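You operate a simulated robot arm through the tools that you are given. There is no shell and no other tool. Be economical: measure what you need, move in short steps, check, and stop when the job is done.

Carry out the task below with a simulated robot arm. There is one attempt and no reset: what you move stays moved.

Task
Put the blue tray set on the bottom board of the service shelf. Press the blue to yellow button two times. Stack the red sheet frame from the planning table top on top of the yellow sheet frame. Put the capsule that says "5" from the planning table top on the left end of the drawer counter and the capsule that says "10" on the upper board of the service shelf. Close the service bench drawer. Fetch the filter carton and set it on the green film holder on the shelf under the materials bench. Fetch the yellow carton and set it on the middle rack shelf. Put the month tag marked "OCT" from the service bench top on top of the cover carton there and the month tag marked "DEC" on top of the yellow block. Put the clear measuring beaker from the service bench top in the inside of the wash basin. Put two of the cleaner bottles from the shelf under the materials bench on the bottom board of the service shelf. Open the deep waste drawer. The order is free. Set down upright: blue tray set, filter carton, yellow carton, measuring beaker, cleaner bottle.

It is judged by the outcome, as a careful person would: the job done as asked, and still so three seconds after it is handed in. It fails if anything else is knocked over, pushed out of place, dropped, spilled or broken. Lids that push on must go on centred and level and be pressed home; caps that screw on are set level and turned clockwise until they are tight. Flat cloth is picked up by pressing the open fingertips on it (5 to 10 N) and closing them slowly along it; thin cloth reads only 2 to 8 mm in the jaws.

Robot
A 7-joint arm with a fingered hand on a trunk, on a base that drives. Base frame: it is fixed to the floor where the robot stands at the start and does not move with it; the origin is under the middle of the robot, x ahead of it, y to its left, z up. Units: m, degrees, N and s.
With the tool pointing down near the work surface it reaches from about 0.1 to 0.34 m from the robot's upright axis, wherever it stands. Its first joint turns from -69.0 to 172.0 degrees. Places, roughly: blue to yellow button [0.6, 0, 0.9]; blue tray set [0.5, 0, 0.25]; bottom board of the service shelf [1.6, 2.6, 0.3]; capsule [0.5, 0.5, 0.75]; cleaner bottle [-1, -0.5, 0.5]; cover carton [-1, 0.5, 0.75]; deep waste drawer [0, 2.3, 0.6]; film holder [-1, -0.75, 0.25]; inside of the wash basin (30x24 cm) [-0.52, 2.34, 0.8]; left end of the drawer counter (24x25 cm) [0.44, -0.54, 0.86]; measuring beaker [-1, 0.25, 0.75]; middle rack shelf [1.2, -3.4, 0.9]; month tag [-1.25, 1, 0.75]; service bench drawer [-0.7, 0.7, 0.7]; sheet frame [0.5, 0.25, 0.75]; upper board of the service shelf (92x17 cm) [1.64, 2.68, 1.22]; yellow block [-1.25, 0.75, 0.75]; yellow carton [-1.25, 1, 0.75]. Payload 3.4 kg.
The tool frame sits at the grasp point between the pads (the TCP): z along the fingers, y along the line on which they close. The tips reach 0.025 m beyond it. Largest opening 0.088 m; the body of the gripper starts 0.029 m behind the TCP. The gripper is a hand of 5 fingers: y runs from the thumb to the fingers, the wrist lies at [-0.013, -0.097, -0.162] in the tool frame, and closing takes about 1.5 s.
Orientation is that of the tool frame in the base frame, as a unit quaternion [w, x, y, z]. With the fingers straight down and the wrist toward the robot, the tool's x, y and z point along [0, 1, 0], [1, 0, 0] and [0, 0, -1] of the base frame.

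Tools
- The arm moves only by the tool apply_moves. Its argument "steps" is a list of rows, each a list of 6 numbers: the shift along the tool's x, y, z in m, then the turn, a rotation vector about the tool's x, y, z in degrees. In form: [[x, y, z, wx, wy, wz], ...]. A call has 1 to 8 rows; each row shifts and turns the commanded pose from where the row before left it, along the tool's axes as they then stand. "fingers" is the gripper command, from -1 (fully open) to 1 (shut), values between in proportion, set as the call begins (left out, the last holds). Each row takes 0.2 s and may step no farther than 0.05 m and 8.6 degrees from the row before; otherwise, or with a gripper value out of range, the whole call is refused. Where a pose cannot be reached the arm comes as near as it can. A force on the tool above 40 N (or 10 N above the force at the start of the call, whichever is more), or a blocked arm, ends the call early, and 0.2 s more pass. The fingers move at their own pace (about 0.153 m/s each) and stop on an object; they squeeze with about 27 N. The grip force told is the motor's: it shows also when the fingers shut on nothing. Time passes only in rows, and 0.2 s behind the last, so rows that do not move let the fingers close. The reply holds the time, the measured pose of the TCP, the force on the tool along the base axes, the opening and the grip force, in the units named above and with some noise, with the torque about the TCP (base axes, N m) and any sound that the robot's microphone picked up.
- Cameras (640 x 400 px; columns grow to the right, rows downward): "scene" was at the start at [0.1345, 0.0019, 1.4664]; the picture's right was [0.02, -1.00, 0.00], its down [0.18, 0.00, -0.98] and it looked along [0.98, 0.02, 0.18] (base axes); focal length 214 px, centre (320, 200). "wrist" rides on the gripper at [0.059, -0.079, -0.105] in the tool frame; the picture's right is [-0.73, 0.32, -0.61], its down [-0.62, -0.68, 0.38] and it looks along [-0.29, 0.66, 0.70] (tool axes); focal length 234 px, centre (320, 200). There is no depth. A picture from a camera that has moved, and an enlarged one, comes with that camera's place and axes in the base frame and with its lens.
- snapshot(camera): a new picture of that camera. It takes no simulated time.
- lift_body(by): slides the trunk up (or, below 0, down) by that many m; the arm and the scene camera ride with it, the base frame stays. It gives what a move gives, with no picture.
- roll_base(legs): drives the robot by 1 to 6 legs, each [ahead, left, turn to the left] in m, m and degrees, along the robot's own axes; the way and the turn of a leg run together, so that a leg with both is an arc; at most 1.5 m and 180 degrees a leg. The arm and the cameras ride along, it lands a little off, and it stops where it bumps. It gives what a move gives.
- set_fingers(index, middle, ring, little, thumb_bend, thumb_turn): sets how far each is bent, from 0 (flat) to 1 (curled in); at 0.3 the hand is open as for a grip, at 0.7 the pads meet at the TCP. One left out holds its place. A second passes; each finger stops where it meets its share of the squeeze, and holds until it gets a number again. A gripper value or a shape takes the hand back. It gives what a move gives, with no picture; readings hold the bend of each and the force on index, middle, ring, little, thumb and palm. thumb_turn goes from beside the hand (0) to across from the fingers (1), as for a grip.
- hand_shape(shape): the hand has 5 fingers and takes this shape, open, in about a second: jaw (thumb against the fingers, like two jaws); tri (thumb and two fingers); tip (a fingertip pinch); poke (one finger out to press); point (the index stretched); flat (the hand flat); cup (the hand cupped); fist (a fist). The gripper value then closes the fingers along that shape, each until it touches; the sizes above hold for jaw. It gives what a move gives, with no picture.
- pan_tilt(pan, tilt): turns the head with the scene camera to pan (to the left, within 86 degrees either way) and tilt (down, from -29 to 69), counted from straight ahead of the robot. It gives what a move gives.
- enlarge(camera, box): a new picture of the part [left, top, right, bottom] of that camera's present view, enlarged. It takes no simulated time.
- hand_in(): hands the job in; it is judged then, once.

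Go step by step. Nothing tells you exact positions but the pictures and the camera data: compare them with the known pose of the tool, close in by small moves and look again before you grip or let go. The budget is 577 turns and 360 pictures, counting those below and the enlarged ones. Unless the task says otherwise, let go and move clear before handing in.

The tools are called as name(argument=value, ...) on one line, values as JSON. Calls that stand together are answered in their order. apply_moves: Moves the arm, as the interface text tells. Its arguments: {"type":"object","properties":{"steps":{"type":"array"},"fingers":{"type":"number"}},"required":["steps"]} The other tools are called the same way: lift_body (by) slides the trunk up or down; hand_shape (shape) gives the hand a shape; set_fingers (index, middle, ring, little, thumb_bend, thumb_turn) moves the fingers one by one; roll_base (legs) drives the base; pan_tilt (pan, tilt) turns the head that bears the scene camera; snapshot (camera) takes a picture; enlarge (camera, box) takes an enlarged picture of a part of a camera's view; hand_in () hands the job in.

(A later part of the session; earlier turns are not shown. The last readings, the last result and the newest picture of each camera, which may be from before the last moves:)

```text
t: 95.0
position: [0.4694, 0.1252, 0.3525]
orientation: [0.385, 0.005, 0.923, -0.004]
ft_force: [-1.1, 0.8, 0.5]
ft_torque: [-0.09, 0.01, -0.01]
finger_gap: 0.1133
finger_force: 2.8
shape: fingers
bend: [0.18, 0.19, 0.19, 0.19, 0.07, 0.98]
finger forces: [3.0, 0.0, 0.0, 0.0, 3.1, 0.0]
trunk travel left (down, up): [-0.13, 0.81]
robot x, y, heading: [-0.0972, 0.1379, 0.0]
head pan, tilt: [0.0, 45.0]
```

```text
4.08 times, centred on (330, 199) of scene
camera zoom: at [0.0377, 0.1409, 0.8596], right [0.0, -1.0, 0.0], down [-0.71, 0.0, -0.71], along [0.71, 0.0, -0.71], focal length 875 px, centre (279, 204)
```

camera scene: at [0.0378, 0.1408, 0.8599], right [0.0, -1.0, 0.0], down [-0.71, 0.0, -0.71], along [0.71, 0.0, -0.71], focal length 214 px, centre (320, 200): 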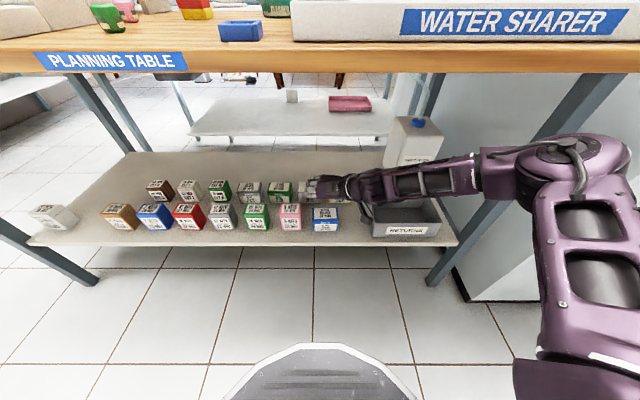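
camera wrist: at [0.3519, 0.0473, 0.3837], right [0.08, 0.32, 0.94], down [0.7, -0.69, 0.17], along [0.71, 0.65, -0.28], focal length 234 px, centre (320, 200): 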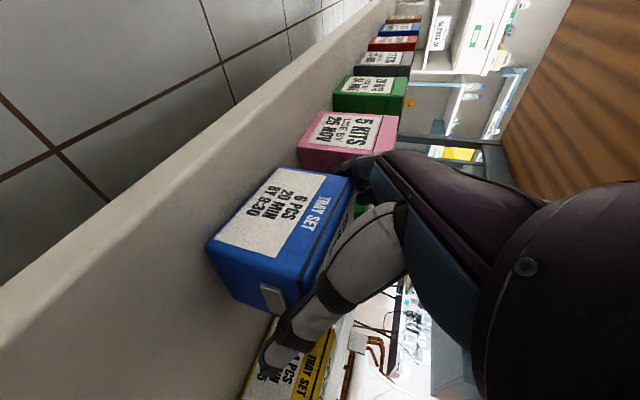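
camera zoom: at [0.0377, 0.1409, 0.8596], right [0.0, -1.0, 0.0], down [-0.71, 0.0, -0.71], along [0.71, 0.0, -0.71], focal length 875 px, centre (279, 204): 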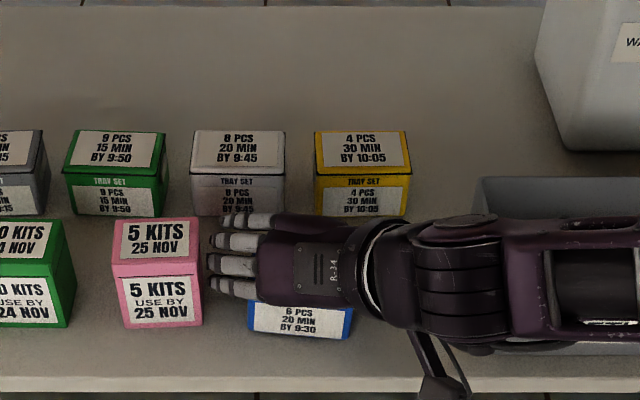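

apply_moves(steps=[[0, 0, 0, 0, 0, 0], [0, 0, 0, 0, 0, 0], [0, 0, 0, 0, 0, 0], [0, 0, 0, 0, 0, 0], [0, 0, 0, 0, 0, 0], [0, 0, 0, 0, 0, 0]], fingers=1)

apply_moves(steps=[[-0.014, 0, -0.014, 0, 0, 0], [0, 0, 0, 0, 0, 0]])

snapshot(camera="wrist")

enlarge(camera="scene", box=[260, 150, 400, 248])

```text
t: 96.4
position: [0.4704, 0.1257, 0.3538]
orientation: [0.388, 0.006, 0.922, -0.003]
ft_force: [0.2, -0.2, 0.5]
ft_torque: [-0.05, 0.0, -0.02]
finger_gap: 0.0686
finger_force: 27.2
shape: jaw
bend: [0.23, 0.36, 0.34, 0.43, 0.4, 0.98]
finger forces: [31.7, 9.6, 3.0, 0.0, 44.3, 0.1]
trunk travel left (down, up): [-0.13, 0.81]
robot x, y, heading: [-0.0945, 0.1423, -0.2]
head pan, tilt: [0.0, 45.0]
```

```text
t: 97.0
position: [0.4689, 0.127, 0.3721]
orientation: [0.388, 0.007, 0.922, -0.002]
ft_force: [0.4, -0.2, -1.8]
ft_torque: [-0.01, 0.02, -0.03]
finger_gap: 0.0683
finger_force: 27.2
shape: jaw
bend: [0.23, 0.36, 0.34, 0.43, 0.4, 0.97]
finger forces: [31.7, 9.6, 3.2, 0.1, 43.7, 0.0]
trunk travel left (down, up): [-0.13, 0.81]
robot x, y, heading: [-0.0924, 0.1396, 0.3]
head pan, tilt: [0.0, 45.0]
```

```text
264 pictures are left
camera wrist: at [0.3523, 0.0488, 0.4048], right [0.08, 0.32, 0.94], down [0.7, -0.69, 0.18], along [0.71, 0.65, -0.28], focal length 234 px, centre (320, 200)
```

wrist: 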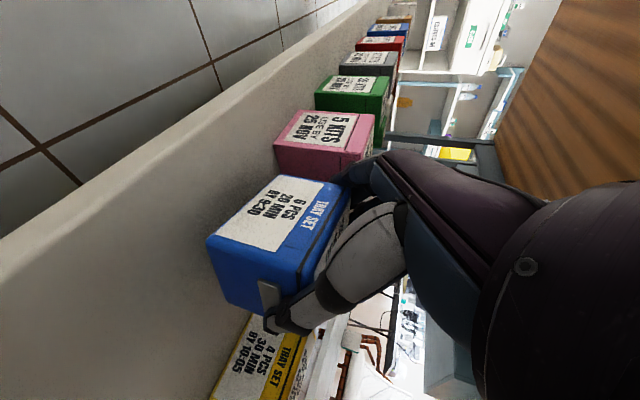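

```text
4.08 times, centred on (330, 199) of scene
camera zoom: at [0.038, 0.1409, 0.8599], right [0.0, -1.0, 0.0], down [-0.71, 0.0, -0.71], along [0.71, 0.0, -0.71], focal length 875 px, centre (279, 204)
```

zoom: 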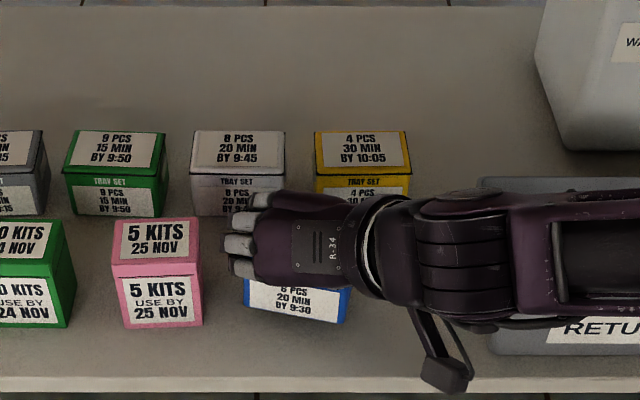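

The box is lifted. I raise a bit more and back out from under the table.

apply_moves(steps=[[-0.02, 0, -0.02, 0, 0, 0], [-0.01, 0, -0.02, 0, 0, 0]])

roll_base(legs=[[-0.4, 0, 0]])

snapshot(camera="wrist")

snapshot(camera="scene")

```text
t: 97.6
position: [0.4618, 0.1264, 0.4241]
orientation: [0.387, 0.006, 0.922, -0.002]
ft_force: [0.3, 1.2, -2.7]
ft_torque: [0.03, 0.03, 0.01]
finger_gap: 0.0683
finger_force: 26.9
shape: jaw
bend: [0.23, 0.36, 0.34, 0.43, 0.4, 0.97]
finger forces: [31.6, 9.6, 3.1, 0.0, 43.6, 0.1]
trunk travel left (down, up): [-0.13, 0.81]
robot x, y, heading: [-0.0961, 0.1407, -0.1]
head pan, tilt: [0.0, 45.0]
```

```text
t: 100.1
position: [0.0555, 0.1245, 0.4235]
orientation: [0.387, 0.007, 0.922, -0.003]
ft_force: [0.8, 0.0, -2.4]
ft_torque: [0.03, 0.03, 0.03]
finger_gap: 0.0685
finger_force: 27.1
shape: jaw
bend: [0.23, 0.36, 0.34, 0.43, 0.4, 0.97]
finger forces: [31.5, 9.6, 3.1, 0.0, 43.6, 0.0]
trunk travel left (down, up): [-0.13, 0.81]
robot x, y, heading: [-0.5026, 0.144, 0.1]
head pan, tilt: [0.0, 45.0]
```

```text
262 pictures are left
camera wrist: at [-0.062, 0.0478, 0.4556], right [0.08, 0.32, 0.94], down [0.7, -0.69, 0.18], along [0.71, 0.65, -0.28], focal length 234 px, centre (320, 200)
```

wrist: 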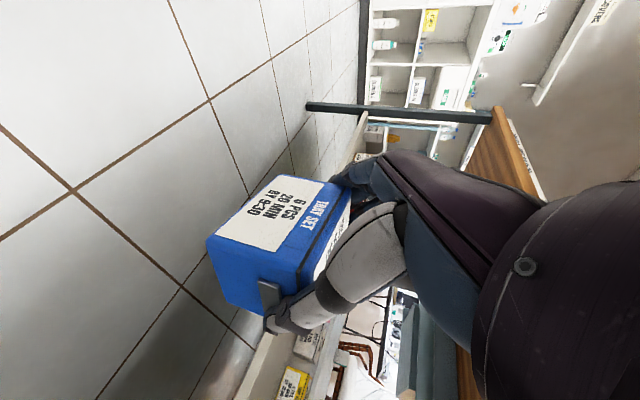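

```text
261 pictures are left
camera scene: at [-0.368, 0.1409, 0.8599], right [0.0, -1.0, 0.0], down [-0.71, 0.0, -0.71], along [0.71, 0.0, -0.71], focal length 214 px, centre (320, 200)
```

scene: 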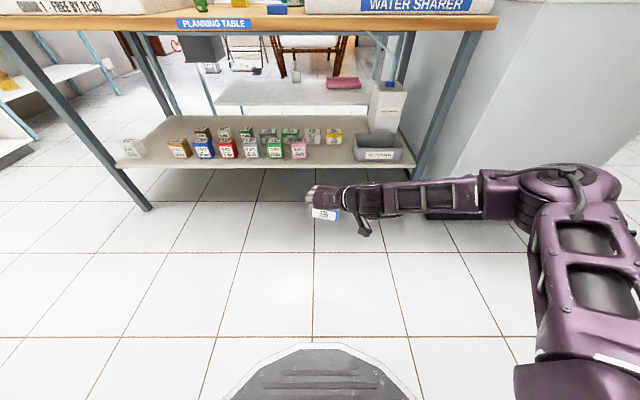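

Blue tray set is in hand, upright. Before driving I look left for the open service bench drawer behind.

pan_tilt(pan=85, tilt=20)

snapshot(camera="scene")

```text
t: 101.7
position: [0.0548, 0.1257, 0.4247]
orientation: [0.387, 0.007, 0.922, -0.003]
ft_force: [-0.2, 1.5, -1.7]
ft_torque: [0.0, 0.04, -0.06]
finger_gap: 0.0682
finger_force: 27.1
shape: jaw
bend: [0.23, 0.36, 0.34, 0.43, 0.4, 0.97]
finger forces: [31.5, 9.6, 3.1, 0.0, 43.6, 0.0]
trunk travel left (down, up): [-0.13, 0.81]
robot x, y, heading: [-0.5006, 0.1418, -0.2]
head pan, tilt: [85.0, 20.0]
```

```text
260 pictures are left
camera scene: at [-0.441, 0.2338, 0.8986], right [1.0, -0.09, 0.0], down [-0.03, -0.34, -0.94], along [0.08, 0.94, -0.34], focal length 214 px, centre (320, 200)
```

scene: 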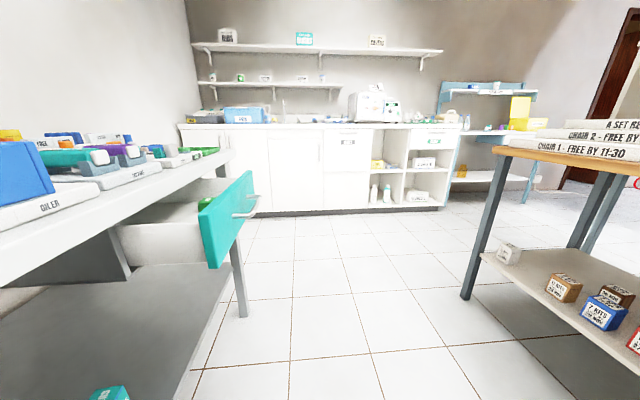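

The drawer sticks out to about x -0.6, so I go around: a bit ahead, turn left, drive toward the wall and then sideways toward the service shelf in stages.

roll_base(legs=[[0.2, 0, 0], [0, 0, 90], [1.3, 0, 0], [0, -0.9, 0]])

pan_tilt(pan=-45, tilt=20)

snapshot(camera="scene")

pan_tilt(pan=0, tilt=20)

snapshot(camera="scene")

```text
t: 117.5
position: [0.5989, 2.0052, 0.4244]
orientation: [0.275, -0.647, 0.656, 0.273]
ft_force: [-1.0, 0.0, -2.8]
ft_torque: [-0.03, -0.01, 0.04]
finger_gap: 0.0681
finger_force: 27.2
shape: jaw
bend: [0.23, 0.36, 0.34, 0.43, 0.4, 0.97]
finger forces: [29.7, 9.8, 3.0, 0.0, 41.8, 0.1]
trunk travel left (down, up): [-0.13, 0.81]
robot x, y, heading: [0.585, 1.4495, 90.0]
head pan, tilt: [85.0, 20.0]
```

```text
t: 119.6
position: [0.5995, 2.0055, 0.4241]
orientation: [0.276, -0.648, 0.656, 0.272]
ft_force: [-0.2, -0.4, -2.1]
ft_torque: [-0.02, 0.01, 0.01]
finger_gap: 0.0683
finger_force: 27.3
shape: jaw
bend: [0.23, 0.36, 0.34, 0.43, 0.4, 0.97]
finger forces: [29.6, 9.8, 3.1, 0.0, 41.8, 0.0]
trunk travel left (down, up): [-0.13, 0.81]
robot x, y, heading: [0.582, 1.451, 89.9]
head pan, tilt: [-45.0, 20.0]
```

```text
259 pictures are left
camera scene: at [0.6506, 1.5664, 0.8986], right [0.71, -0.71, 0.0], down [-0.24, -0.24, -0.94], along [0.66, 0.66, -0.34], focal length 214 px, centre (320, 200)
```

scene: 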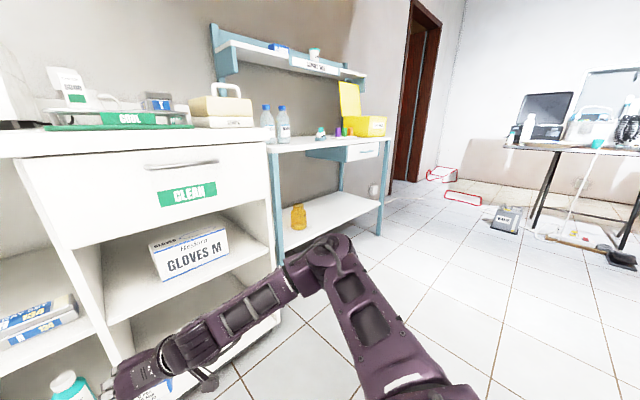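

```text
t: 120.8
position: [0.5997, 2.0051, 0.4245]
orientation: [0.277, -0.647, 0.657, 0.272]
ft_force: [0.3, -0.4, -2.2]
ft_torque: [-0.03, 0.04, 0.02]
finger_gap: 0.0679
finger_force: 26.8
shape: jaw
bend: [0.23, 0.36, 0.34, 0.43, 0.4, 0.97]
finger forces: [29.7, 9.8, 3.1, 0.0, 41.7, 0.0]
trunk travel left (down, up): [-0.13, 0.81]
robot x, y, heading: [0.586, 1.4452, 90.1]
head pan, tilt: [0.0, 20.0]
```

```text
258 pictures are left
camera scene: at [0.5849, 1.5937, 0.8986], right [1.0, 0.0, 0.0], down [0.0, -0.34, -0.94], along [0.0, 0.94, -0.34], focal length 214 px, centre (320, 200)
```

scene: 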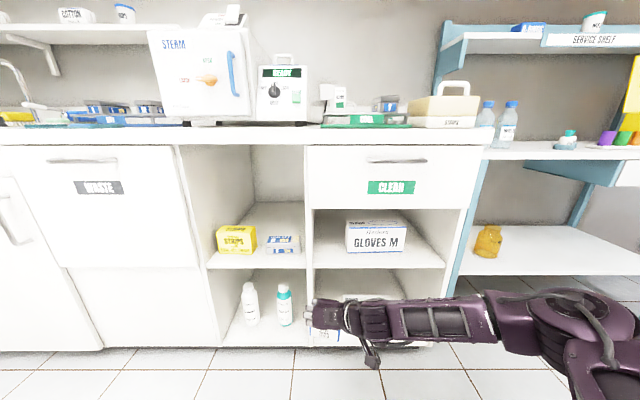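

I see the service shelf with its bottom board (amber jar on it). I strafe to face it.

roll_base(legs=[[0, -1.05, 0]])

pan_tilt(pan=0, tilt=30)

snapshot(camera="scene")

snapshot(camera="wrist")

```text
t: 126.1
position: [1.6367, 2.0124, 0.4241]
orientation: [-0.274, 0.652, -0.652, -0.274]
ft_force: [0.0, -0.3, -2.3]
ft_torque: [-0.05, 0.02, -0.02]
finger_gap: 0.0685
finger_force: 27.0
shape: jaw
bend: [0.23, 0.36, 0.34, 0.43, 0.4, 0.97]
finger forces: [29.6, 9.8, 3.1, 0.0, 41.7, 0.0]
trunk travel left (down, up): [-0.13, 0.81]
robot x, y, heading: [1.6312, 1.4533, 90.9]
head pan, tilt: [0.0, 20.0]
```

```text
t: 126.9
position: [1.6372, 2.0117, 0.4234]
orientation: [0.273, -0.652, 0.652, 0.273]
ft_force: [0.1, 0.3, -2.3]
ft_torque: [-0.03, 0.02, 0.01]
finger_gap: 0.0683
finger_force: 27.0
shape: jaw
bend: [0.23, 0.36, 0.34, 0.43, 0.4, 0.97]
finger forces: [29.5, 9.8, 3.0, 0.0, 41.6, 0.0]
trunk travel left (down, up): [-0.13, 0.81]
robot x, y, heading: [1.6343, 1.462, 90.6]
head pan, tilt: [0.0, 30.0]
```

```text
257 pictures are left
camera scene: at [1.6293, 1.598, 0.8826], right [1.0, 0.01, 0.0], down [0.01, -0.5, -0.87], along [-0.01, 0.87, -0.5], focal length 214 px, centre (320, 200)
```

scene: 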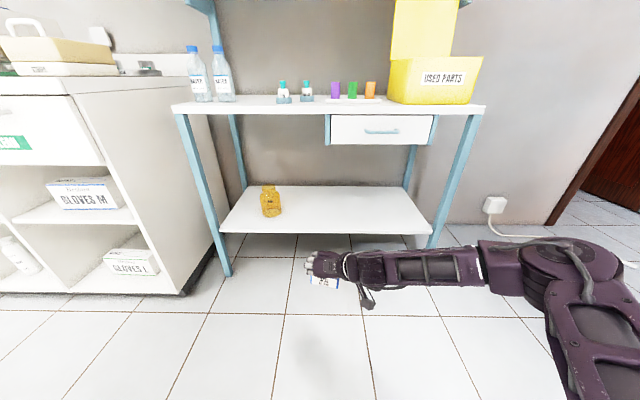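

```text
256 pictures are left
camera wrist: at [1.7162, 1.8958, 0.4556], right [-0.32, 0.08, 0.94], down [0.68, 0.71, 0.18], along [-0.66, 0.7, -0.28], focal length 234 px, centre (320, 200)
```

wrist: 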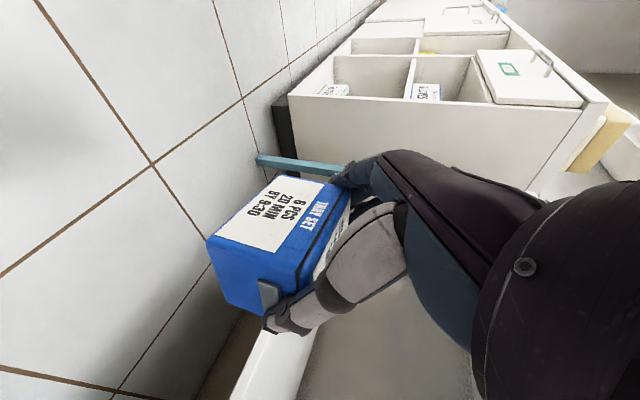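

Board front edge is at y about 2.32, jar at (1.38, 2.45). I aim to set the box at about (1.53, 2.41), keeping the elbow clear of the right post.

roll_base(legs=[[0, 0.115, -0.6], [0.28, 0, 0]])

snapshot(camera="scene")

snapshot(camera="wrist")

```text
t: 129.6
position: [1.5248, 2.2885, 0.4235]
orientation: [0.274, -0.65, 0.654, 0.273]
ft_force: [0.3, -0.3, -2.4]
ft_torque: [0.01, 0.04, 0.01]
finger_gap: 0.0681
finger_force: 26.9
shape: jaw
bend: [0.23, 0.36, 0.34, 0.43, 0.4, 0.97]
finger forces: [29.6, 9.8, 3.1, 0.1, 41.7, 0.0]
trunk travel left (down, up): [-0.13, 0.81]
robot x, y, heading: [1.5114, 1.7351, 90.2]
head pan, tilt: [0.0, 30.0]
```

```text
255 pictures are left
camera scene: at [1.5138, 1.8735, 0.8825], right [1.0, 0.01, 0.0], down [0.0, -0.5, -0.87], along [-0.01, 0.87, -0.5], focal length 214 px, centre (320, 200)
```

scene: 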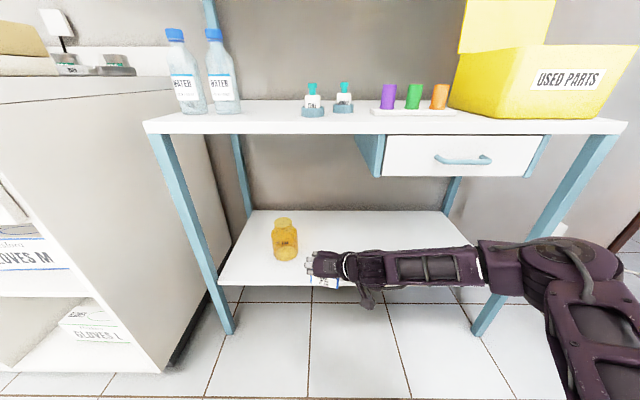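

```text
254 pictures are left
camera wrist: at [1.6028, 2.1707, 0.4556], right [-0.32, 0.08, 0.94], down [0.69, 0.71, 0.18], along [-0.65, 0.7, -0.28], focal length 234 px, centre (320, 200)
```

wrist: 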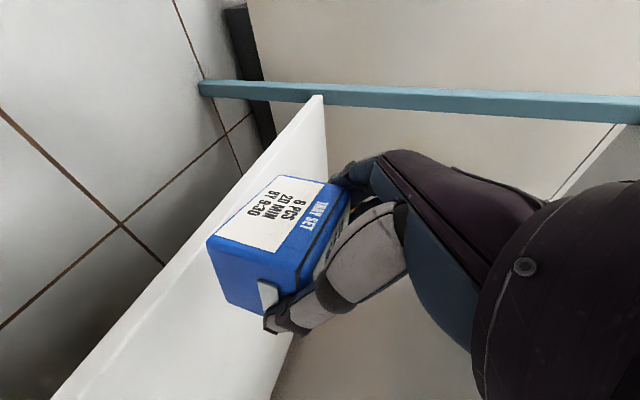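

roll_base(legs=[[0.14, 0, 0]])

apply_moves(steps=[[0.018, 0, 0.018, 0, 0, 0], [0.018, 0, 0.018, 0, 0, 0]])

snapshot(camera="scene")

snapshot(camera="wrist")

```text
t: 130.9
position: [1.5214, 2.4268, 0.4235]
orientation: [0.274, -0.651, 0.653, 0.273]
ft_force: [-0.5, 0.1, -2.2]
ft_torque: [0.01, 0.0, 0.03]
finger_gap: 0.0681
finger_force: 27.1
shape: jaw
bend: [0.23, 0.36, 0.34, 0.43, 0.4, 0.97]
finger forces: [29.6, 9.8, 3.1, 0.1, 41.6, 0.1]
trunk travel left (down, up): [-0.13, 0.81]
robot x, y, heading: [1.5133, 1.8697, 90.4]
head pan, tilt: [0.0, 30.0]
```

```text
t: 131.5
position: [1.5209, 2.4262, 0.3745]
orientation: [0.273, -0.651, 0.653, 0.273]
ft_force: [0.2, -0.1, -2.2]
ft_torque: [-0.04, 0.0, 0.01]
finger_gap: 0.0682
finger_force: 27.2
shape: jaw
bend: [0.23, 0.36, 0.34, 0.43, 0.4, 0.97]
finger forces: [29.5, 9.8, 3.0, 0.0, 41.7, 0.0]
trunk travel left (down, up): [-0.13, 0.81]
robot x, y, heading: [1.515, 1.8739, 90.6]
head pan, tilt: [0.0, 30.0]
```

```text
253 pictures are left
camera scene: at [1.5122, 2.0116, 0.8825], right [1.0, 0.01, 0.0], down [0.01, -0.5, -0.87], along [-0.01, 0.87, -0.5], focal length 214 px, centre (320, 200)
```

scene: 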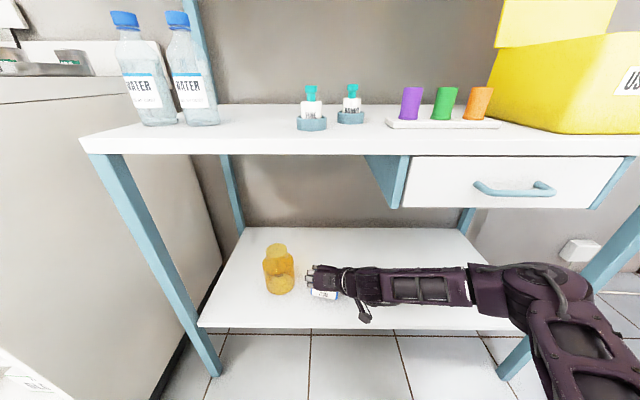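

```text
252 pictures are left
camera wrist: at [1.6, 2.3093, 0.4051], right [-0.32, 0.08, 0.94], down [0.68, 0.71, 0.18], along [-0.65, 0.7, -0.28], focal length 234 px, centre (320, 200)
```

wrist: 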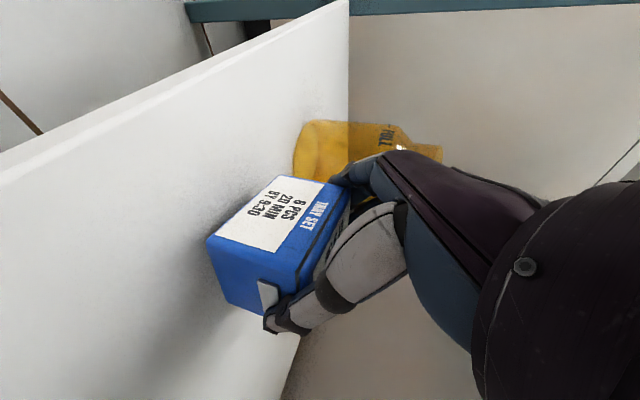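

apply_moves(steps=[[0.009, 0, 0.009, 0, 0, 0], [0.003, 0, 0.003, 0, 0, 0], [0.003, 0, 0.003, 0, 0, 0], [0.003, 0, 0.003, 0, 0, 0]])

snapshot(camera="wrist")

```text
t: 132.5
position: [1.5224, 2.4259, 0.3508]
orientation: [0.276, -0.65, 0.652, 0.276]
ft_force: [0.2, -5.0, 16.0]
ft_torque: [-0.1, -0.34, -0.22]
finger_gap: 0.0684
finger_force: 26.8
shape: jaw
bend: [0.23, 0.36, 0.33, 0.43, 0.4, 1.0]
finger forces: [30.7, 11.8, 4.0, 0.1, 49.5, 0.1]
trunk travel left (down, up): [-0.13, 0.81]
robot x, y, heading: [1.5141, 1.8697, 90.5]
head pan, tilt: [0.0, 30.0]
```

```text
251 pictures are left
camera wrist: at [1.5997, 2.3094, 0.3819], right [-0.32, 0.07, 0.94], down [0.68, 0.71, 0.18], along [-0.66, 0.7, -0.27], focal length 234 px, centre (320, 200)
```

wrist: 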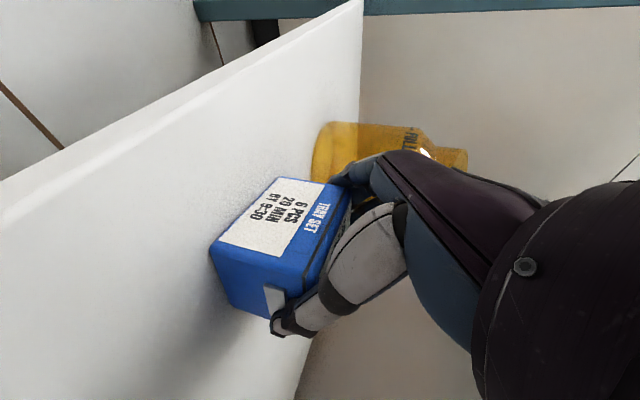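

apply_moves(steps=[[-0.0015, 0, -0.0015, 0, 0, 0], [0, 0, 0, 0, 0, 0], [0, 0, 0, 0, 0, 0], [0, 0, 0, 0, 0, 0]], fingers=-1)

set_fingers(index=0.22, middle=0.22, ring=0.22, little=0.22, thumb_bend=0.2)

snapshot(camera="wrist")

```text
t: 133.5
position: [1.5226, 2.4252, 0.35]
orientation: [0.275, -0.651, 0.653, 0.273]
ft_force: [-2.4, -3.4, 9.9]
ft_torque: [-0.08, -0.12, 0.03]
finger_gap: 0.088
finger_force: 0.1
shape: jaw
bend: [0.25, 0.3, 0.3, 0.3, 0.26, 1.0]
finger forces: [7.0, 0.1, 0.1, 0.0, 7.7, 0.0]
trunk travel left (down, up): [-0.13, 0.81]
robot x, y, heading: [1.5143, 1.8698, 90.7]
head pan, tilt: [0.0, 30.0]
```

```text
t: 134.5
position: [1.5212, 2.4263, 0.3489]
orientation: [0.274, -0.651, 0.653, 0.273]
ft_force: [0.4, -0.5, 0.8]
ft_torque: [0.01, -0.01, -0.05]
finger_gap: 0.1027
finger_force: 0.9
shape: fingers
bend: [0.22, 0.22, 0.22, 0.22, 0.19, 0.98]
finger forces: [0.3, 0.0, 0.0, 0.0, 1.5, 0.0]
trunk travel left (down, up): [-0.13, 0.81]
robot x, y, heading: [1.5135, 1.8699, 90.4]
head pan, tilt: [0.0, 30.0]
```

```text
250 pictures are left
camera wrist: at [1.6004, 2.3094, 0.3811], right [-0.32, 0.08, 0.94], down [0.68, 0.71, 0.18], along [-0.65, 0.7, -0.28], focal length 234 px, centre (320, 200)
```

wrist: 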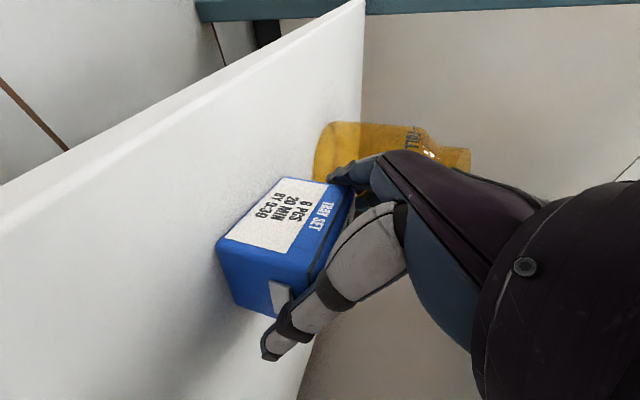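

set_fingers(index=0.17, middle=0.17, ring=0.17, little=0.17, thumb_bend=0.1)

apply_moves(steps=[[0, 0, -0.02, 0, 0, 0], [-0.005, 0, -0.035, 0, 0, 0], [-0.01, 0, -0.04, 0, 0, 0]])

snapshot(camera="wrist")

snapshot(camera="scene")

```text
t: 135.5
position: [1.5218, 2.4259, 0.3501]
orientation: [0.274, -0.651, 0.653, 0.273]
ft_force: [-0.1, -0.3, 0.5]
ft_torque: [-0.03, 0.0, 0.01]
finger_gap: 0.1125
finger_force: 0.2
shape: fingers
bend: [0.17, 0.17, 0.17, 0.17, 0.1, 0.98]
finger forces: [0.0, 0.0, 0.1, 0.1, 0.1, 0.1]
trunk travel left (down, up): [-0.13, 0.81]
robot x, y, heading: [1.5111, 1.8672, 90.8]
head pan, tilt: [0.0, 30.0]
```

```text
t: 136.3
position: [1.5231, 2.3674, 0.4252]
orientation: [0.274, -0.651, 0.653, 0.273]
ft_force: [0.3, 0.3, 0.4]
ft_torque: [0.0, 0.01, -0.01]
finger_gap: 0.1128
finger_force: 0.1
shape: fingers
bend: [0.17, 0.17, 0.17, 0.17, 0.1, 0.98]
finger forces: [0.0, 0.1, 0.0, 0.0, 0.0, 0.1]
trunk travel left (down, up): [-0.13, 0.81]
robot x, y, heading: [1.5101, 1.8697, 90.9]
head pan, tilt: [0.0, 30.0]
```

```text
249 pictures are left
camera wrist: at [1.6004, 2.251, 0.4562], right [-0.32, 0.08, 0.94], down [0.68, 0.71, 0.18], along [-0.65, 0.7, -0.28], focal length 234 px, centre (320, 200)
```

wrist: 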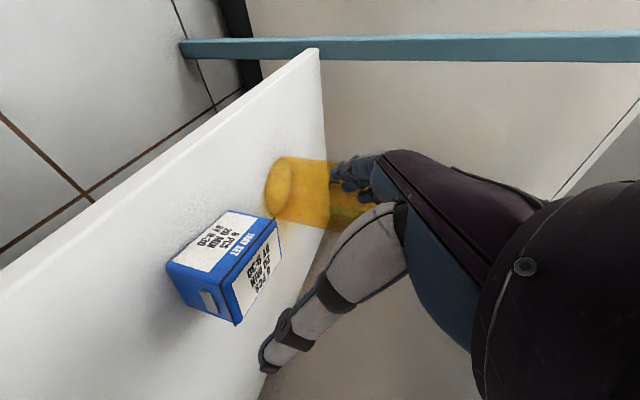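

```text
248 pictures are left
camera scene: at [1.5122, 2.0115, 0.8825], right [1.0, 0.01, 0.0], down [0.01, -0.5, -0.87], along [-0.01, 0.87, -0.5], focal length 214 px, centre (320, 200)
```

scene: 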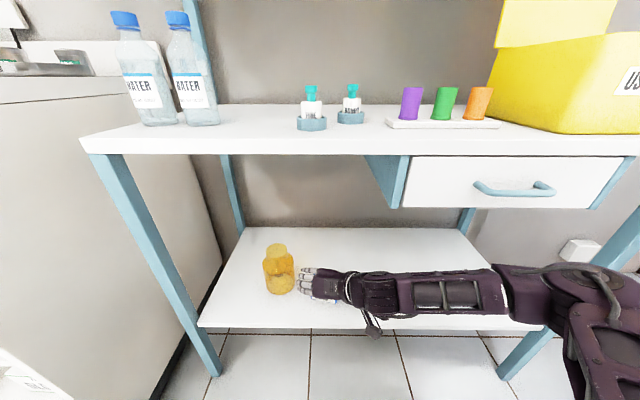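

Tray set stands upright on the bottom board. Now I go back for capsule 10: back away, turn, drive to the table front, and raise the trunk.

roll_base(legs=[[-0.42, 0, 0], [0, 0, -90.5], [-1.5, 0, 0], [-0.15, 0, 0]])

lift_body(by=0.65)

hand_shape(shape="jaw")

roll_base(legs=[[0, -0.9, 0]])

pan_tilt(pan=10, tilt=45)

snapshot(camera="scene")

snapshot(camera="wrist")

```text
t: 144.8
position: [1.8107, 1.4513, 0.4213]
orientation: [0.383, -0.007, 0.924, 0.002]
ft_force: [0.1, -0.4, -0.5]
ft_torque: [-0.01, 0.0, 0.0]
finger_gap: 0.1126
finger_force: 0.1
shape: fingers
bend: [0.17, 0.17, 0.17, 0.17, 0.1, 0.98]
finger forces: [0.1, 0.0, 0.0, 0.0, 0.0, 0.0]
trunk travel left (down, up): [-0.13, 0.81]
robot x, y, heading: [1.3133, 1.448, 0.4]
head pan, tilt: [0.0, 30.0]
stopped in leg 3: the robot was blocked; the commanded pose is now the measured one
```

```text
refused: 0.65 is not a number from -0.4 to 0.4
```

```text
t: 145.7
position: [1.8097, 1.4503, 0.4213]
orientation: [0.383, -0.007, 0.924, 0.001]
ft_force: [0.4, 0.0, 0.1]
ft_torque: [0.02, 0.02, -0.03]
finger_gap: 0.088
finger_force: 0.1
shape: jaw
bend: [0.3, 0.3, 0.3, 0.3, 0.3, 0.98]
finger forces: [0.0, 0.1, 0.0, 0.0, 0.0, 0.0]
trunk travel left (down, up): [-0.13, 0.81]
robot x, y, heading: [1.3144, 1.452, 0.3]
head pan, tilt: [0.0, 30.0]
```

```text
t: 146.5
position: [1.808, 1.4529, 0.426]
orientation: [0.386, -0.012, 0.922, 0.004]
ft_force: [-0.9, 0.0, -0.9]
ft_torque: [-0.02, -0.02, -0.01]
finger_gap: 0.0879
finger_force: 0.0
shape: jaw
bend: [0.3, 0.3, 0.3, 0.3, 0.3, 0.98]
finger forces: [0.0, 0.1, 0.0, 0.0, 0.0, 0.0]
trunk travel left (down, up): [-0.13, 0.81]
robot x, y, heading: [1.311, 1.4462, 0.5]
head pan, tilt: [0.0, 30.0]
stopped in leg 1: the robot was blocked; the commanded pose is now the measured one
```

```text
t: 147.3
position: [1.8079, 1.4518, 0.4237]
orientation: [0.385, -0.011, 0.923, 0.004]
ft_force: [-0.3, 0.1, -0.8]
ft_torque: [0.02, -0.01, 0.03]
finger_gap: 0.088
finger_force: 0.0
shape: jaw
bend: [0.3, 0.3, 0.3, 0.3, 0.3, 0.98]
finger forces: [0.0, 0.0, 0.0, 0.1, 0.0, 0.0]
trunk travel left (down, up): [-0.13, 0.81]
robot x, y, heading: [1.3154, 1.4463, 0.4]
head pan, tilt: [10.0, 45.0]
```

```text
247 pictures are left
camera scene: at [1.4469, 1.4666, 0.8598], right [0.18, -0.98, 0.0], down [-0.7, -0.13, -0.71], along [0.69, 0.13, -0.71], focal length 214 px, centre (320, 200)
```

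scene: 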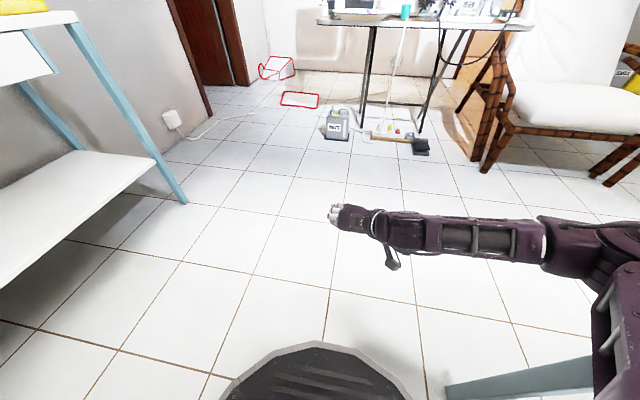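

```text
246 pictures are left
camera wrist: at [1.6947, 1.3699, 0.4559], right [0.07, 0.33, 0.94], down [0.73, -0.66, 0.18], along [0.68, 0.67, -0.28], focal length 234 px, centre (320, 200)
```

wrist: 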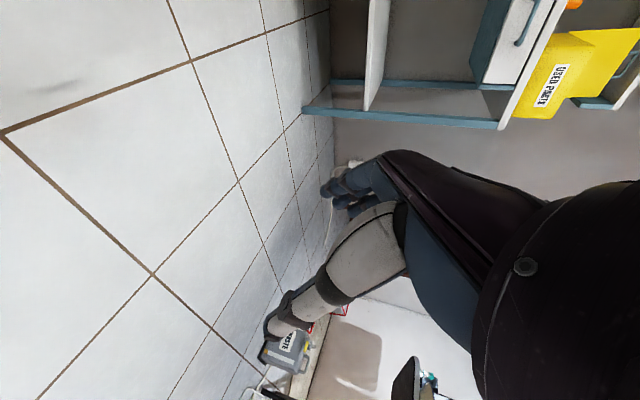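

I was blocked: something to the right (a bench leg) met the arm. I look right to see it.

pan_tilt(pan=-60, tilt=30)

snapshot(camera="scene")

```text
t: 148.7
position: [1.808, 1.452, 0.4241]
orientation: [0.385, -0.012, 0.923, 0.003]
ft_force: [-0.1, -0.6, -0.1]
ft_torque: [0.01, 0.0, -0.03]
finger_gap: 0.0882
finger_force: 0.1
shape: jaw
bend: [0.3, 0.3, 0.3, 0.3, 0.3, 0.98]
finger forces: [0.1, 0.0, 0.0, 0.0, 0.0, 0.1]
trunk travel left (down, up): [-0.13, 0.81]
robot x, y, heading: [1.3178, 1.4477, 0.7]
head pan, tilt: [-60.0, 30.0]
```

```text
245 pictures are left
camera scene: at [1.4134, 1.3743, 0.8828], right [-0.86, -0.51, 0.01], down [-0.26, 0.43, -0.87], along [0.44, -0.75, -0.5], focal length 214 px, centre (320, 200)
```

scene: 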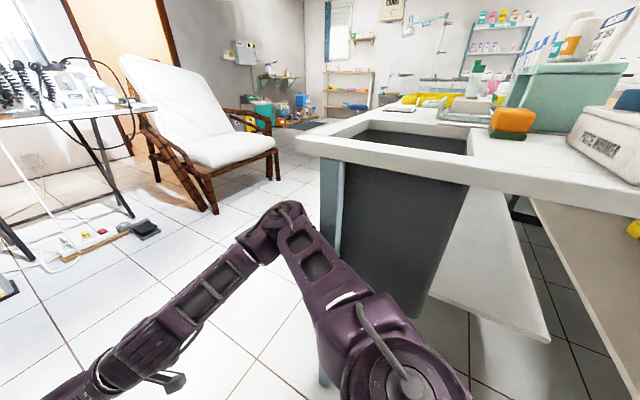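

A table leg is touching the arm. I move left away from it, then drive back along the cabinets.

roll_base(legs=[[0, 0.22, 0], [-1.45, 0, 0]])

lift_body(by=0.4)

lift_body(by=0.25)

roll_base(legs=[[0, -1.16, -0.6]])

pan_tilt(pan=10, tilt=45)

snapshot(camera="scene")

snapshot(camera="wrist")

```text
t: 157.3
position: [0.3243, 1.6512, 0.4243]
orientation: [0.388, -0.016, 0.922, 0.007]
ft_force: [0.7, 0.3, 0.4]
ft_torque: [0.01, 0.0, -0.01]
finger_gap: 0.0879
finger_force: 0.0
shape: jaw
bend: [0.3, 0.3, 0.3, 0.3, 0.3, 0.98]
finger forces: [0.0, 0.0, 0.0, 0.2, 0.0, 0.1]
trunk travel left (down, up): [-0.13, 0.81]
robot x, y, heading: [-0.1723, 1.6443, 1.4]
head pan, tilt: [-60.0, 30.0]
```

```text
t: 161.1
position: [0.3238, 1.6523, 0.8244]
orientation: [0.386, -0.016, 0.922, 0.008]
ft_force: [-0.5, 1.4, 0.0]
ft_torque: [0.0, -0.03, -0.03]
finger_gap: 0.088
finger_force: 0.1
shape: jaw
bend: [0.3, 0.3, 0.3, 0.3, 0.3, 0.98]
finger forces: [0.1, 0.1, 0.1, 0.1, 0.1, 0.0]
trunk travel left (down, up): [-0.53, 0.41]
robot x, y, heading: [-0.1702, 1.6411, 1.1]
head pan, tilt: [-60.0, 30.0]
```

```text
t: 163.7
position: [0.323, 1.6523, 1.0739]
orientation: [0.387, -0.015, 0.922, 0.007]
ft_force: [0.1, 0.8, -0.4]
ft_torque: [0.01, 0.0, 0.03]
finger_gap: 0.0881
finger_force: 0.1
shape: jaw
bend: [0.3, 0.3, 0.3, 0.3, 0.3, 0.98]
finger forces: [0.1, 0.0, 0.0, 0.0, 0.1, 0.0]
trunk travel left (down, up): [-0.78, 0.16]
robot x, y, heading: [-0.1684, 1.6449, 1.4]
head pan, tilt: [-60.0, 30.0]
```

```text
t: 169.6
position: [0.3444, 0.4877, 1.0744]
orientation: [0.386, -0.013, 0.922, 0.006]
ft_force: [0.0, -0.7, -0.1]
ft_torque: [0.02, -0.02, 0.0]
finger_gap: 0.088
finger_force: 0.0
shape: jaw
bend: [0.3, 0.3, 0.3, 0.3, 0.3, 0.98]
finger forces: [0.0, 0.0, 0.0, 0.0, 0.1, 0.1]
trunk travel left (down, up): [-0.78, 0.16]
robot x, y, heading: [-0.1506, 0.4832, 0.9]
head pan, tilt: [-60.0, 30.0]
```

```text
t: 171.0
position: [0.3445, 0.4874, 1.0746]
orientation: [0.387, -0.013, 0.922, 0.005]
ft_force: [0.1, -0.4, -0.4]
ft_torque: [0.01, 0.0, 0.0]
finger_gap: 0.088
finger_force: 0.0
shape: jaw
bend: [0.3, 0.3, 0.3, 0.3, 0.3, 0.98]
finger forces: [0.1, 0.0, 0.1, 0.0, 0.0, 0.0]
trunk travel left (down, up): [-0.78, 0.16]
robot x, y, heading: [-0.1493, 0.4836, 0.6]
head pan, tilt: [10.0, 45.0]
```

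```text
244 pictures are left
camera scene: at [-0.0182, 0.4987, 1.51], right [0.19, -0.98, 0.0], down [-0.69, -0.13, -0.71], along [0.69, 0.13, -0.71], focal length 214 px, centre (320, 200)
```

scene: 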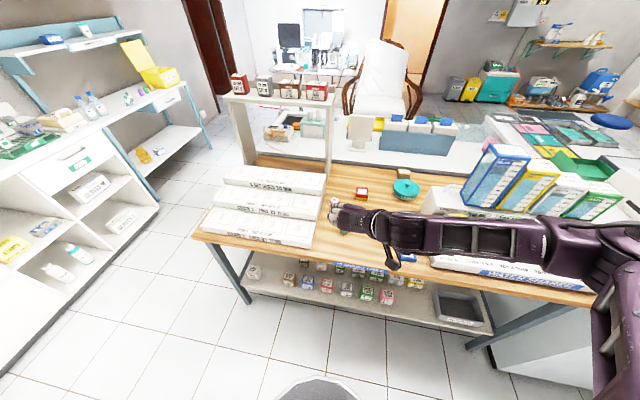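

```text
243 pictures are left
camera wrist: at [0.2306, 0.4049, 1.106], right [0.07, 0.32, 0.94], down [0.73, -0.66, 0.17], along [0.68, 0.68, -0.28], focal length 234 px, centre (320, 200)
```

wrist: 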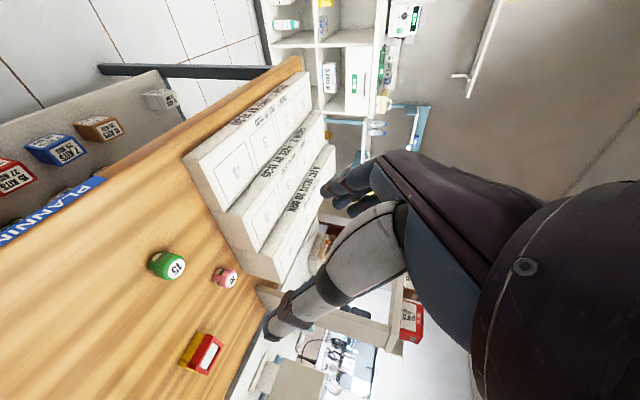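

Capsule 10 confirmed at (0.655, 0.56), near the card stack, so I will use a partly opened jaw. First I reduce tilt and drive in.

apply_moves(steps=[[0, 0, 0, 0, 8, 0], [0, 0, 0, 0, 8, 0], [0, 0, 0, 0, 8, 0], [0, 0, 0, 0, 5, 0]], fingers=-0.2)

roll_base(legs=[[0.3, 0.062, -0.7]])

snapshot(camera="wrist")

```text
t: 172.0
position: [0.3411, 0.5012, 1.0818]
orientation: [0.172, -0.001, 0.985, 0.02]
ft_force: [-0.4, 0.6, 0.1]
ft_torque: [-0.03, -0.02, 0.01]
finger_gap: 0.0534
finger_force: 0.1
shape: jaw
bend: [0.29, 0.4, 0.37, 0.43, 0.64, 1.0]
finger forces: [0.0, 0.1, 0.1, 0.0, 0.1, 0.0]
out of reach, approached as far as the arm can: row 4
trunk travel left (down, up): [-0.78, 0.16]
robot x, y, heading: [-0.1469, 0.4813, 0.7]
head pan, tilt: [10.0, 45.0]
```

```text
t: 174.1
position: [0.6379, 0.5632, 1.0808]
orientation: [0.171, 0.005, 0.985, 0.02]
ft_force: [-0.2, 0.3, 0.2]
ft_torque: [-0.01, -0.01, 0.0]
finger_gap: 0.0532
finger_force: 0.2
shape: jaw
bend: [0.29, 0.4, 0.37, 0.43, 0.64, 1.0]
finger forces: [0.0, 0.0, 0.0, 0.1, 0.0, 0.1]
trunk travel left (down, up): [-0.78, 0.16]
robot x, y, heading: [0.15, 0.5456, 0.2]
head pan, tilt: [10.0, 45.0]
```

```text
242 pictures are left
camera wrist: at [0.5476, 0.4803, 1.1572], right [0.48, 0.29, 0.83], down [0.71, -0.68, -0.18], along [0.51, 0.68, -0.53], focal length 234 px, centre (320, 200)
```

wrist: 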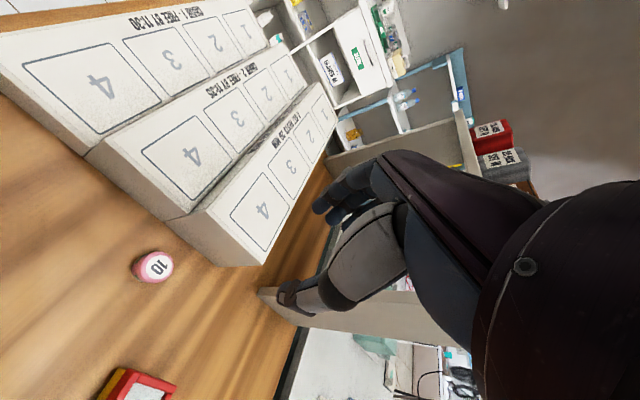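

set_fingers(index=0.44, middle=0.44, ring=0.44, little=0.44, thumb_bend=0.35)

apply_moves(steps=[[0.0129, -0.0029, 0.0402, 0, 0, 0], [0.0129, -0.0029, 0.0402, 0, 0, 0], [0.0129, -0.0029, 0.0402, 0, 0, 0], [0.0129, -0.0029, 0.0402, 0, 0, 0]])

snapshot(camera="wrist")

enlarge(camera="scene", box=[240, 160, 420, 286])

```text
t: 175.1
position: [0.6386, 0.5626, 1.0814]
orientation: [0.171, 0.006, 0.985, 0.019]
ft_force: [-0.1, -0.2, -0.2]
ft_torque: [0.0, -0.02, -0.02]
finger_gap: 0.0644
finger_force: 0.0
shape: fingers
bend: [0.44, 0.44, 0.44, 0.44, 0.35, 1.0]
finger forces: [0.1, 0.0, 0.0, 0.1, 0.0, 0.0]
trunk travel left (down, up): [-0.78, 0.16]
robot x, y, heading: [0.1489, 0.5494, 0.5]
head pan, tilt: [10.0, 45.0]
```

```text
t: 176.1
position: [0.6424, 0.5571, 0.9104]
orientation: [0.171, 0.005, 0.985, 0.02]
ft_force: [0.3, 0.7, 0.7]
ft_torque: [0.0, -0.04, -0.01]
finger_gap: 0.0642
finger_force: 0.0
shape: fingers
bend: [0.44, 0.44, 0.44, 0.44, 0.35, 1.0]
finger forces: [0.0, 0.0, 0.0, 0.0, 0.0, 0.0]
trunk travel left (down, up): [-0.78, 0.16]
robot x, y, heading: [0.1484, 0.548, 0.3]
head pan, tilt: [10.0, 45.0]
```

```text
241 pictures are left
camera wrist: at [0.5517, 0.4748, 0.9866], right [0.48, 0.29, 0.83], down [0.71, -0.68, -0.18], along [0.51, 0.68, -0.53], focal length 234 px, centre (320, 200)
```

wrist: 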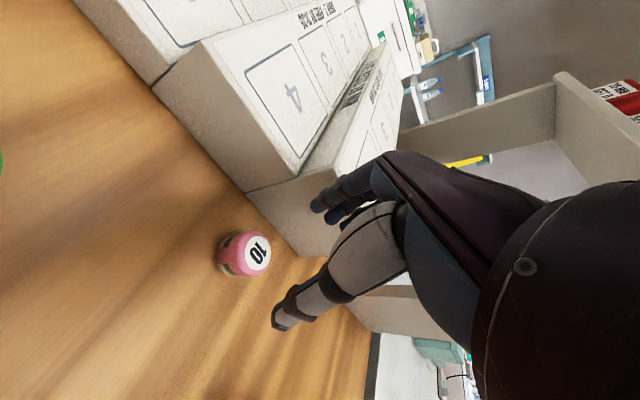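

```text
3.17 times, centred on (330, 223) of scene
camera zoom: at [0.28, 0.5627, 1.5099], right [0.18, -0.98, 0.0], down [-0.7, -0.13, -0.71], along [0.7, 0.13, -0.71], focal length 681 px, centre (288, 127)
```

zoom: 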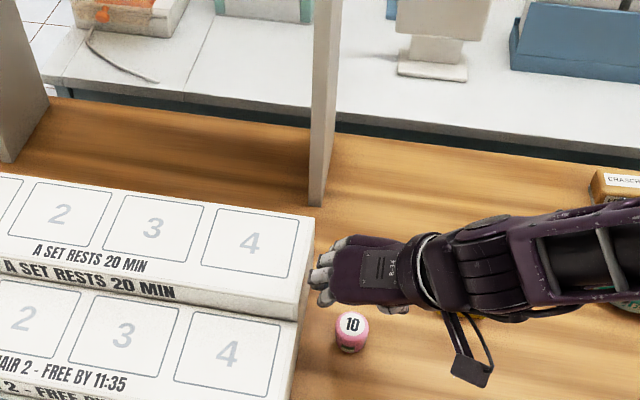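

apply_moves(steps=[[0.0085, -0.0016, 0.028, 0, 0, 0], [0.0085, -0.0016, 0.028, 0, 0, 0]])

snapshot(camera="wrist")

```text
t: 176.7
position: [0.6444, 0.554, 0.8535]
orientation: [0.171, 0.006, 0.985, 0.02]
ft_force: [0.2, 0.4, -0.9]
ft_torque: [-0.04, 0.01, -0.02]
finger_gap: 0.0642
finger_force: 0.1
shape: fingers
bend: [0.44, 0.44, 0.44, 0.44, 0.35, 1.0]
finger forces: [0.1, 0.1, 0.0, 0.1, 0.1, 0.1]
trunk travel left (down, up): [-0.78, 0.16]
robot x, y, heading: [0.1481, 0.5466, 0.3]
head pan, tilt: [10.0, 45.0]
```

```text
239 pictures are left
camera wrist: at [0.5539, 0.4724, 0.9276], right [0.48, 0.29, 0.83], down [0.71, -0.68, -0.18], along [0.51, 0.68, -0.53], focal length 234 px, centre (320, 200)
```

wrist: 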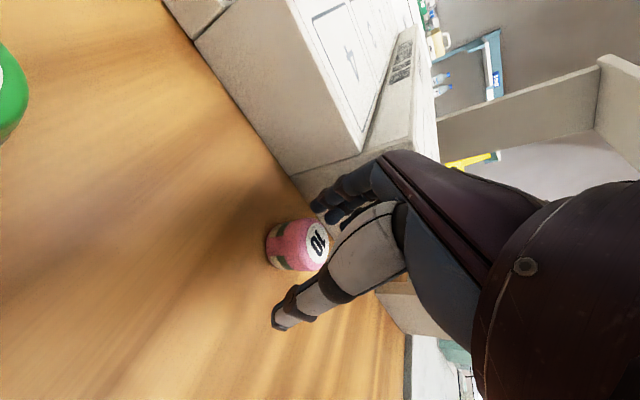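

apply_moves(steps=[[0.0035, 0.001, 0.0145, 0, 0, 0]])

set_fingers(index=0.75, middle=0.75, ring=0.75, little=0.75, thumb_bend=0.75)

snapshot(camera="wrist")

```text
t: 177.1
position: [0.6491, 0.5584, 0.8371]
orientation: [0.172, 0.005, 0.985, 0.02]
ft_force: [0.5, 0.2, -0.2]
ft_torque: [-0.02, 0.0, 0.01]
finger_gap: 0.0641
finger_force: 0.1
shape: fingers
bend: [0.44, 0.44, 0.44, 0.44, 0.35, 1.0]
finger forces: [0.0, 0.1, 0.1, 0.1, 0.0, 0.0]
trunk travel left (down, up): [-0.78, 0.16]
robot x, y, heading: [0.1464, 0.5514, 0.3]
head pan, tilt: [10.0, 45.0]
```

```text
t: 178.1
position: [0.6473, 0.5569, 0.837]
orientation: [0.171, 0.005, 0.985, 0.019]
ft_force: [-0.7, -0.3, 0.2]
ft_torque: [-0.03, -0.02, -0.05]
finger_gap: 0.026
finger_force: 18.1
shape: fingers
bend: [0.73, 0.72, 0.74, 0.75, 0.52, 0.98]
finger forces: [8.2, 7.3, 2.4, 0.0, 17.8, 0.0]
trunk travel left (down, up): [-0.78, 0.16]
robot x, y, heading: [0.1484, 0.5499, 0.2]
head pan, tilt: [10.0, 45.0]
```

```text
238 pictures are left
camera wrist: at [0.5564, 0.4751, 0.9137], right [0.48, 0.29, 0.83], down [0.71, -0.68, -0.18], along [0.51, 0.68, -0.53], focal length 234 px, centre (320, 200)
```

wrist: 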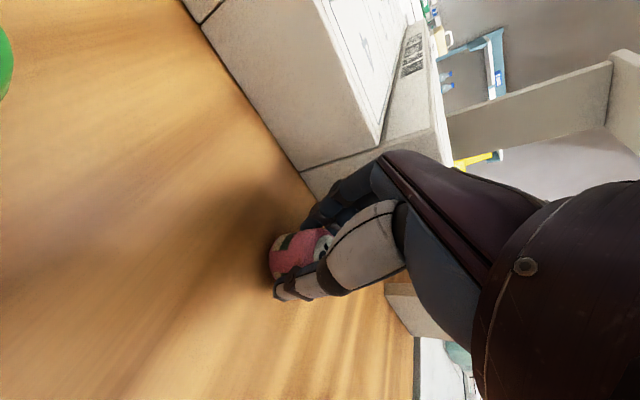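

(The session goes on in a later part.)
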